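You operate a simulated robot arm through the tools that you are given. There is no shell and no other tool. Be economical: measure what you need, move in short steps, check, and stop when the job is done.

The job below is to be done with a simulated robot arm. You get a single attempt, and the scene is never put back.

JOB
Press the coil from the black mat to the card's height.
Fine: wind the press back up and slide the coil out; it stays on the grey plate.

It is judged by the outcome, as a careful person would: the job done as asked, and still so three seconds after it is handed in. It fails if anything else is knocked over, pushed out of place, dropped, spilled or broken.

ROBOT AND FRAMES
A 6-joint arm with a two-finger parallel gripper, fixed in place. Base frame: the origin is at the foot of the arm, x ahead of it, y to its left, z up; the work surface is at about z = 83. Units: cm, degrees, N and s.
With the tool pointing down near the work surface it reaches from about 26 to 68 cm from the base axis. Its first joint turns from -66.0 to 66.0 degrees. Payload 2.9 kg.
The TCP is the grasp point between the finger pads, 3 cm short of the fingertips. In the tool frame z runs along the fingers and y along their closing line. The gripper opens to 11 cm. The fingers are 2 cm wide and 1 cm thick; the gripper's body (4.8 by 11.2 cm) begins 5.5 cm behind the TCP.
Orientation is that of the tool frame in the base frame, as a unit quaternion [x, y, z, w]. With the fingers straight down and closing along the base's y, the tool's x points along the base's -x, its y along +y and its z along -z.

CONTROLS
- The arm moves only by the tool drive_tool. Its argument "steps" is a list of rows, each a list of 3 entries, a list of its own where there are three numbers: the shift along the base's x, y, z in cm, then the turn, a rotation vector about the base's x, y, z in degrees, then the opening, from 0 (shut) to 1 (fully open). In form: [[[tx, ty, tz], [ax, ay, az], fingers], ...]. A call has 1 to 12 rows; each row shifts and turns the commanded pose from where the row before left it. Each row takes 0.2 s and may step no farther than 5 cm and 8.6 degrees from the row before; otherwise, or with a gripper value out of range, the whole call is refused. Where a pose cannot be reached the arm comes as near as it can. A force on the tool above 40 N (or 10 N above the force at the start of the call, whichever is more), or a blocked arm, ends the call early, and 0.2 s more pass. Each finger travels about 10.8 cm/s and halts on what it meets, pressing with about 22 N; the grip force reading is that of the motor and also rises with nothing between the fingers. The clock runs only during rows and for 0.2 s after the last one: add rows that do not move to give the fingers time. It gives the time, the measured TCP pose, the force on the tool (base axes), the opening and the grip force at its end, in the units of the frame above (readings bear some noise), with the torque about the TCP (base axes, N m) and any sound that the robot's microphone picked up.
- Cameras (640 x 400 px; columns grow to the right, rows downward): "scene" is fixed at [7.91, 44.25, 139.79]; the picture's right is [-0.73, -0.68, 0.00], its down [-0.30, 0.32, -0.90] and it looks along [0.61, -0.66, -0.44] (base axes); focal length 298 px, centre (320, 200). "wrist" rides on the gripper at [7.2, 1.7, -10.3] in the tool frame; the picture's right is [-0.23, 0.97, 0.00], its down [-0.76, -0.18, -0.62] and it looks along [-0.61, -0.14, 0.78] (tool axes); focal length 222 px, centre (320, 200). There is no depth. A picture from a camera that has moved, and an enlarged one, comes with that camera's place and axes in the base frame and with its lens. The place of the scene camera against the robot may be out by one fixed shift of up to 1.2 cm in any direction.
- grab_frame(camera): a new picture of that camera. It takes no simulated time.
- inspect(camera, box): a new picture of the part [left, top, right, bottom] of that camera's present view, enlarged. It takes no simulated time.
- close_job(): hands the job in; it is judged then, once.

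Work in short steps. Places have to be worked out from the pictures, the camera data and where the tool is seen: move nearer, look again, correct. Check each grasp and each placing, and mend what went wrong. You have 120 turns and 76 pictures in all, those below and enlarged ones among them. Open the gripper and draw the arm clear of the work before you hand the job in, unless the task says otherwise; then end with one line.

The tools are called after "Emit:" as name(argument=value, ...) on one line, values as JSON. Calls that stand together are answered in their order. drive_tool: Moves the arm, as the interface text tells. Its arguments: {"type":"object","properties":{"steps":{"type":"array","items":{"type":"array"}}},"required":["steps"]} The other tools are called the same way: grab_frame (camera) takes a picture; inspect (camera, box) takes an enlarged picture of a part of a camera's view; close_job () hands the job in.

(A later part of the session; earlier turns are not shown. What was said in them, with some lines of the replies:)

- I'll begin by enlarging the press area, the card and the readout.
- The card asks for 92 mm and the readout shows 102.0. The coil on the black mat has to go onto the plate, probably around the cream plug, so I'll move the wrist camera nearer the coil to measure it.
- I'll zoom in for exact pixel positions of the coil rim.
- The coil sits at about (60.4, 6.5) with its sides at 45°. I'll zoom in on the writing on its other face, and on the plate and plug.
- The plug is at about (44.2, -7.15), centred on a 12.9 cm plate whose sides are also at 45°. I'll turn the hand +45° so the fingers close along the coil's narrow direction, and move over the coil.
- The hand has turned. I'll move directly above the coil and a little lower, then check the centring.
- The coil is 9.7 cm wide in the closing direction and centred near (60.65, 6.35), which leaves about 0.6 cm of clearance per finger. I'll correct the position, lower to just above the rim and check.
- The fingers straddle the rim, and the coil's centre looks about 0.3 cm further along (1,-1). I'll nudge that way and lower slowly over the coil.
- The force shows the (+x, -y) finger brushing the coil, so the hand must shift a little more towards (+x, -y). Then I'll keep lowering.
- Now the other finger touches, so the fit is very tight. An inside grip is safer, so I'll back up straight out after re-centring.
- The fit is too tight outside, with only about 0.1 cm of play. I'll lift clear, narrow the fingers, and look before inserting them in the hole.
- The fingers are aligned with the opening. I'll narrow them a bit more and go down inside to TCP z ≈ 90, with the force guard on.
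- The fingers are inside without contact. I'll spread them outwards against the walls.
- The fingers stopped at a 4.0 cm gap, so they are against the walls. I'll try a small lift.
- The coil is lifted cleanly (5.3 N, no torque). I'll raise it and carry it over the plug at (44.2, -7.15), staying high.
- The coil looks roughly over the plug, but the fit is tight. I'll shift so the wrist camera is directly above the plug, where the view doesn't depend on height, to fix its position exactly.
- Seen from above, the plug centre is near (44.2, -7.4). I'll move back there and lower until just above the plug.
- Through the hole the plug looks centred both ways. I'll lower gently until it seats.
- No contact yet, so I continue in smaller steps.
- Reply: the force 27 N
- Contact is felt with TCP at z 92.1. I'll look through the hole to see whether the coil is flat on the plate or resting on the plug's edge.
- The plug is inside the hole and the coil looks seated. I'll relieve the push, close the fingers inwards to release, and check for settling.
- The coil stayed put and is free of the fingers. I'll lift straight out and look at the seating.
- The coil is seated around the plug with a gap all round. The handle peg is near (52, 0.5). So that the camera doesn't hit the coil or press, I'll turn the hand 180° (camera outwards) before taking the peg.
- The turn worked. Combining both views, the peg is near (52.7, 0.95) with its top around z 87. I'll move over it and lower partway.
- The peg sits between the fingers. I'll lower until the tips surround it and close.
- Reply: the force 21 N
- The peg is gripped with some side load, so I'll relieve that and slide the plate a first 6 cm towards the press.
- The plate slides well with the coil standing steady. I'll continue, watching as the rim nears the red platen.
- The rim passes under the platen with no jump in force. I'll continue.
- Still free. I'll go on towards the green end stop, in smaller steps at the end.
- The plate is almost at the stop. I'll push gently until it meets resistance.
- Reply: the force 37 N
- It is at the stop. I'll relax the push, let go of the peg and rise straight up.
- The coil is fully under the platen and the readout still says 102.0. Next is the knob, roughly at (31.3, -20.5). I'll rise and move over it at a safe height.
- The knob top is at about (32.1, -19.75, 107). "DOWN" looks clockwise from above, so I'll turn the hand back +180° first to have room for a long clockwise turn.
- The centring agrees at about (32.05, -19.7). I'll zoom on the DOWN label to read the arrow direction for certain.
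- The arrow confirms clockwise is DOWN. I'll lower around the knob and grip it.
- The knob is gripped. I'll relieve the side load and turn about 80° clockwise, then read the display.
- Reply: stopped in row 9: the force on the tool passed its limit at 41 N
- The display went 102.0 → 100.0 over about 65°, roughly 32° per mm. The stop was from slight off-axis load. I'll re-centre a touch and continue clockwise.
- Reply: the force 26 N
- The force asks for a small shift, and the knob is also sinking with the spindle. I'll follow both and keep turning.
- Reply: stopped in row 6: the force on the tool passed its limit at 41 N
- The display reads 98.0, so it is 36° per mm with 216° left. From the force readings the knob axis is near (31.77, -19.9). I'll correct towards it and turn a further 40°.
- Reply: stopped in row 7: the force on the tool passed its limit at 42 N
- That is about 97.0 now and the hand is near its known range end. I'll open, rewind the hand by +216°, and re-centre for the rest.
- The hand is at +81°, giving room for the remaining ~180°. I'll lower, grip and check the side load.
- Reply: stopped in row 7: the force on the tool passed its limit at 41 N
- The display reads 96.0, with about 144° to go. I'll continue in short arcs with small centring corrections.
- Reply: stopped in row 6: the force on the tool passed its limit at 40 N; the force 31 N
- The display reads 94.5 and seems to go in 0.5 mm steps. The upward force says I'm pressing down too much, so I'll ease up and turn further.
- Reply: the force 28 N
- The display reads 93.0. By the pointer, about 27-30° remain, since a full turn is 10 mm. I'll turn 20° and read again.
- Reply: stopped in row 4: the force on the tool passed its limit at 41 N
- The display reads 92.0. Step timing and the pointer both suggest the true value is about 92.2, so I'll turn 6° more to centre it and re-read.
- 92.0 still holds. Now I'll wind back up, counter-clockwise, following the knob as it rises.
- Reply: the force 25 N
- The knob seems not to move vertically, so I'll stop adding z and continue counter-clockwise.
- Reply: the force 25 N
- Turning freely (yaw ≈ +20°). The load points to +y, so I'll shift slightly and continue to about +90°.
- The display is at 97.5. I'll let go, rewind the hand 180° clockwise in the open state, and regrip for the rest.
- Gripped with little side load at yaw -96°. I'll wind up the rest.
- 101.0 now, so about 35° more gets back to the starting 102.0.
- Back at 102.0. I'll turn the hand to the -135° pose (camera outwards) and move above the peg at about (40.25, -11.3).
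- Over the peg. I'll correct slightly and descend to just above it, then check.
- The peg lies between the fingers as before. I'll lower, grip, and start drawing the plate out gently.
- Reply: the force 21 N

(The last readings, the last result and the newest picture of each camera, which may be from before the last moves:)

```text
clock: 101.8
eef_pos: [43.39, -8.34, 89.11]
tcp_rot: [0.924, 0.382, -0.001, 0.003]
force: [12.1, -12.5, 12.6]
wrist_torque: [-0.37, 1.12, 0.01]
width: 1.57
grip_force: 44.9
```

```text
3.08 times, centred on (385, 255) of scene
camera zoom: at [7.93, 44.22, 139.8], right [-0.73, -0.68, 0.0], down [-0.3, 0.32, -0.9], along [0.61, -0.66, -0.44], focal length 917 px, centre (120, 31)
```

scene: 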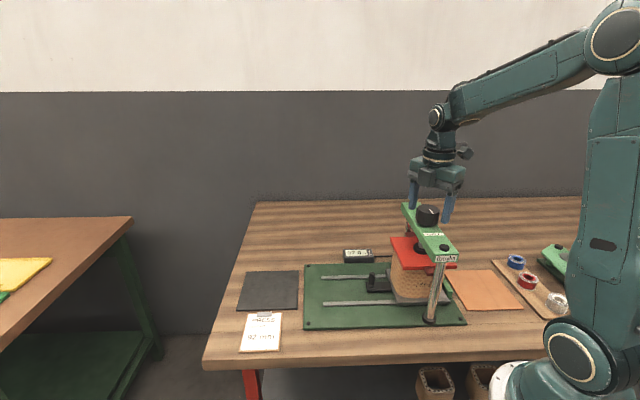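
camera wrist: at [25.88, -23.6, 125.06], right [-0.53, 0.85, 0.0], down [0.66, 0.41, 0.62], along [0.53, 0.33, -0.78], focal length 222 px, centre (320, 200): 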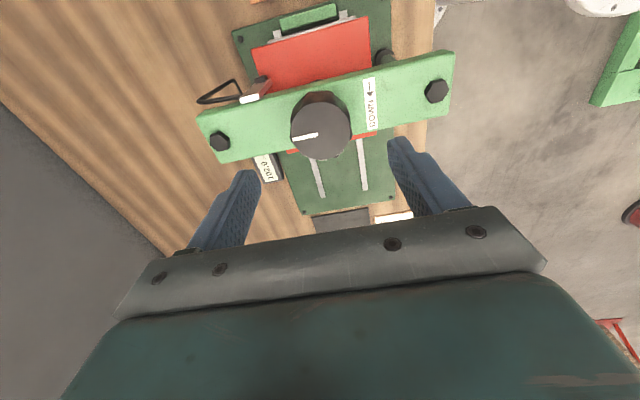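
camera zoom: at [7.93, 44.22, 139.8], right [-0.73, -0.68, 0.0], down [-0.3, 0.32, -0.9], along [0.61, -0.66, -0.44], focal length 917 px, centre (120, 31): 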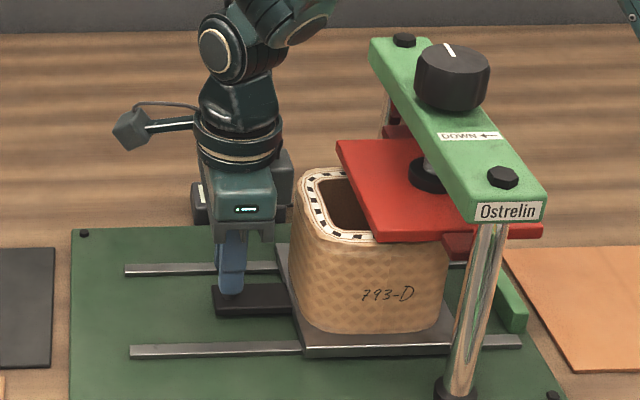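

The coil slides out standing on the plate. I'll carry on to the starting position near (52.5, 1.0).

Emit:
drive_tool(steps=[[[0.55, 0.45, 0], [0, 0, 0], 0], [[0.7, 0.7, 0], [0, 0, 0], 0], [[0.7, 0.7, 0], [0, 0, 0], 0], [[0.7, 0.7, 0], [0, 0, 0], 0], [[0.7, 0.7, 0], [0, 0, 0], 0], [[0.4, 0.4, 0], [0, 0, 0], 0], [[0, 0, 0], [0, 0, 0], 0]])

Emit:
drive_tool(steps=[[[0.5, 0.5, 0], [0, 0, 0], 0], [[0.7, 0.7, 0], [0, 0, 0], 0], [[0.7, 0.7, 0], [0, 0, 0], 0], [[0.7, 0.7, 0], [0, 0, 0], 0], [[0.7, 0.7, 0], [0, 0, 0], 0], [[0.7, 0.7, 0], [0, 0, 0], 0], [[0.7, 0.7, 0], [0, 0, 0], 0], [[0.4, 0.4, 0], [0, 0, 0], 0], [[0, 0, 0], [0, 0, 0], 0]])

Emit:
grab_frame(camera="scene")

```text
clock: 103.4
eef_pos: [46.98, -4.6, 89.02]
tcp_rot: [0.924, 0.383, -0.001, 0.003]
force: [7.3, -7.2, 17.9]
wrist_torque: [0.91, -0.11, 0.03]
width: 1.55
grip_force: 44.3
```

```text
clock: 105.4
eef_pos: [52.11, 0.55, 89.09]
tcp_rot: [0.924, 0.383, -0.001, 0.003]
force: [7.9, -8.3, 10.2]
wrist_torque: [0.93, -0.16, -0.05]
width: 1.55
grip_force: 44.5
```

```text
9 pictures are left
```

scene: 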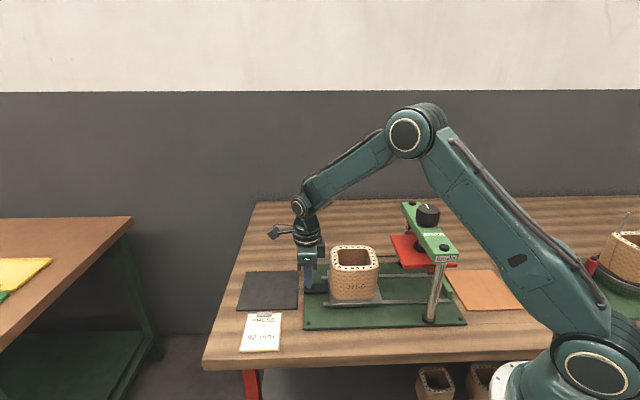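

The plate is essentially back out. I'll finish the last bit, release the peg and rise clear, then compare the coil's height with before.

Emit:
drive_tool(steps=[[[0.2, 0.2, 0], [0, 0, 0], 0], [[0.2, 0.25, 0], [0, 0, 0], 0], [[0, 0, 0], [0, 0, 0], 0.2], [[0, 0, 0], [0, 0, 0], 0.35], [[0, 0, 0], [0, 0, 0], 0.35], [[0, 0, 2], [0, 0, 0], 0.35], [[0, 0, 4.5], [0, 0, 0], 0.35], [[0, 0, 4.5], [0, 0, 0], 0.35], [[0.5, 0.5, 4.5], [0, 0, 0], 0.35], [[0.5, 0.5, 4.5], [0, 0, 0], 0.35], [[0, 0, 0], [0, 0, 0], 0.35]])

Emit:
inspect(camera="scene", box=[290, 200, 410, 320])

Emit:
inspect(camera="scene", box=[280, 190, 480, 340])

```text
clock: 107.8
eef_pos: [53.53, 1.92, 109.2]
tcp_rot: [0.924, 0.383, -0.002, 0.002]
force: [-0.4, 1.0, -0.8]
wrist_torque: [0.01, 0.02, -0.02]
width: 3.84
grip_force: 0.0
```

```text
3.33 times, centred on (350, 260) of scene
camera zoom: at [7.91, 44.25, 139.79], right [-0.73, -0.68, 0.0], down [-0.3, 0.32, -0.9], along [0.61, -0.66, -0.44], focal length 994 px, centre (220, 0)
```

zoom: 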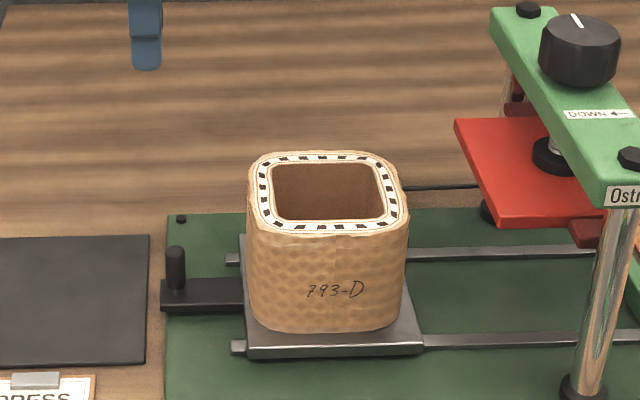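

```text
2.67 times, centred on (380, 265) of scene
camera zoom: at [7.91, 44.25, 139.79], right [-0.73, -0.68, 0.0], down [-0.3, 0.32, -0.9], along [0.61, -0.66, -0.44], focal length 795 px, centre (160, 27)
```

zoom: 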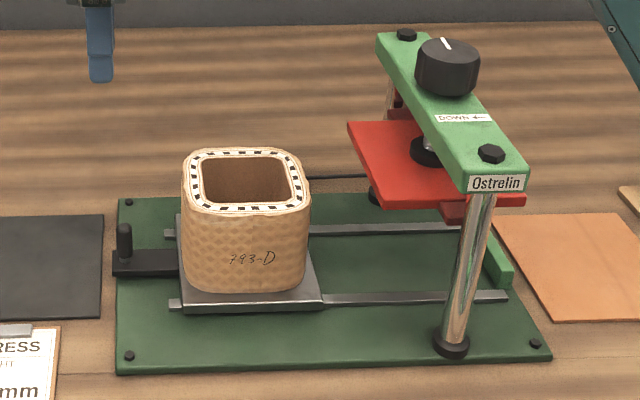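

The coil is visibly lower by about 4 mm and stands on the grey plate, clear of the platen, with everything else in place. I'll raise and open the hand clear of the work, then hand in.

Emit:
drive_tool(steps=[[[0, 0, 4], [0, 0, 0], 0.7], [[0, 0, 4], [0, 0, 0], 1], [[0, 0, 4], [0, 0, 0], 1], [[0, 0, 0], [0, 0, 0], 1], [[0, 0, 0], [0, 0, 0], 1]])

Emit:
grab_frame(camera="scene")

```text
clock: 109.0
eef_pos: [53.33, 1.97, 120.99]
tcp_rot: [0.924, 0.383, -0.002, 0.002]
force: [0.3, 0.6, 0.8]
wrist_torque: [-0.01, 0.01, -0.03]
width: 11.04
grip_force: 0.0
```

```text
6 pictures are left
```

scene: 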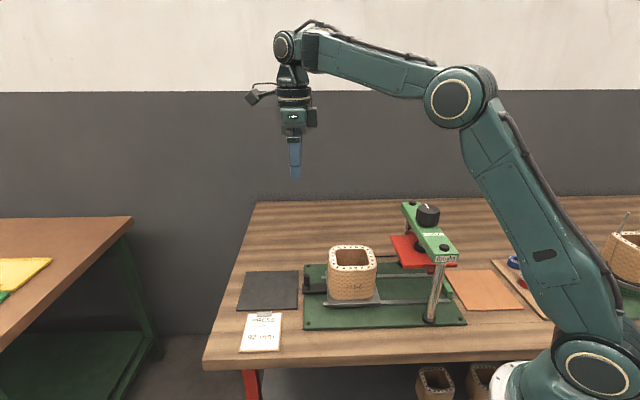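

The arm is clear, the gripper is open and the scene is in order, so I'm handing in.

Emit:
close_job()

```text
The job is handed in.
```

I pressed the coil until the display read 92.0 mm, wound the press back up to 102.0 and slid the coil out; it stands on the grey plate, though I could not measure its height after release.
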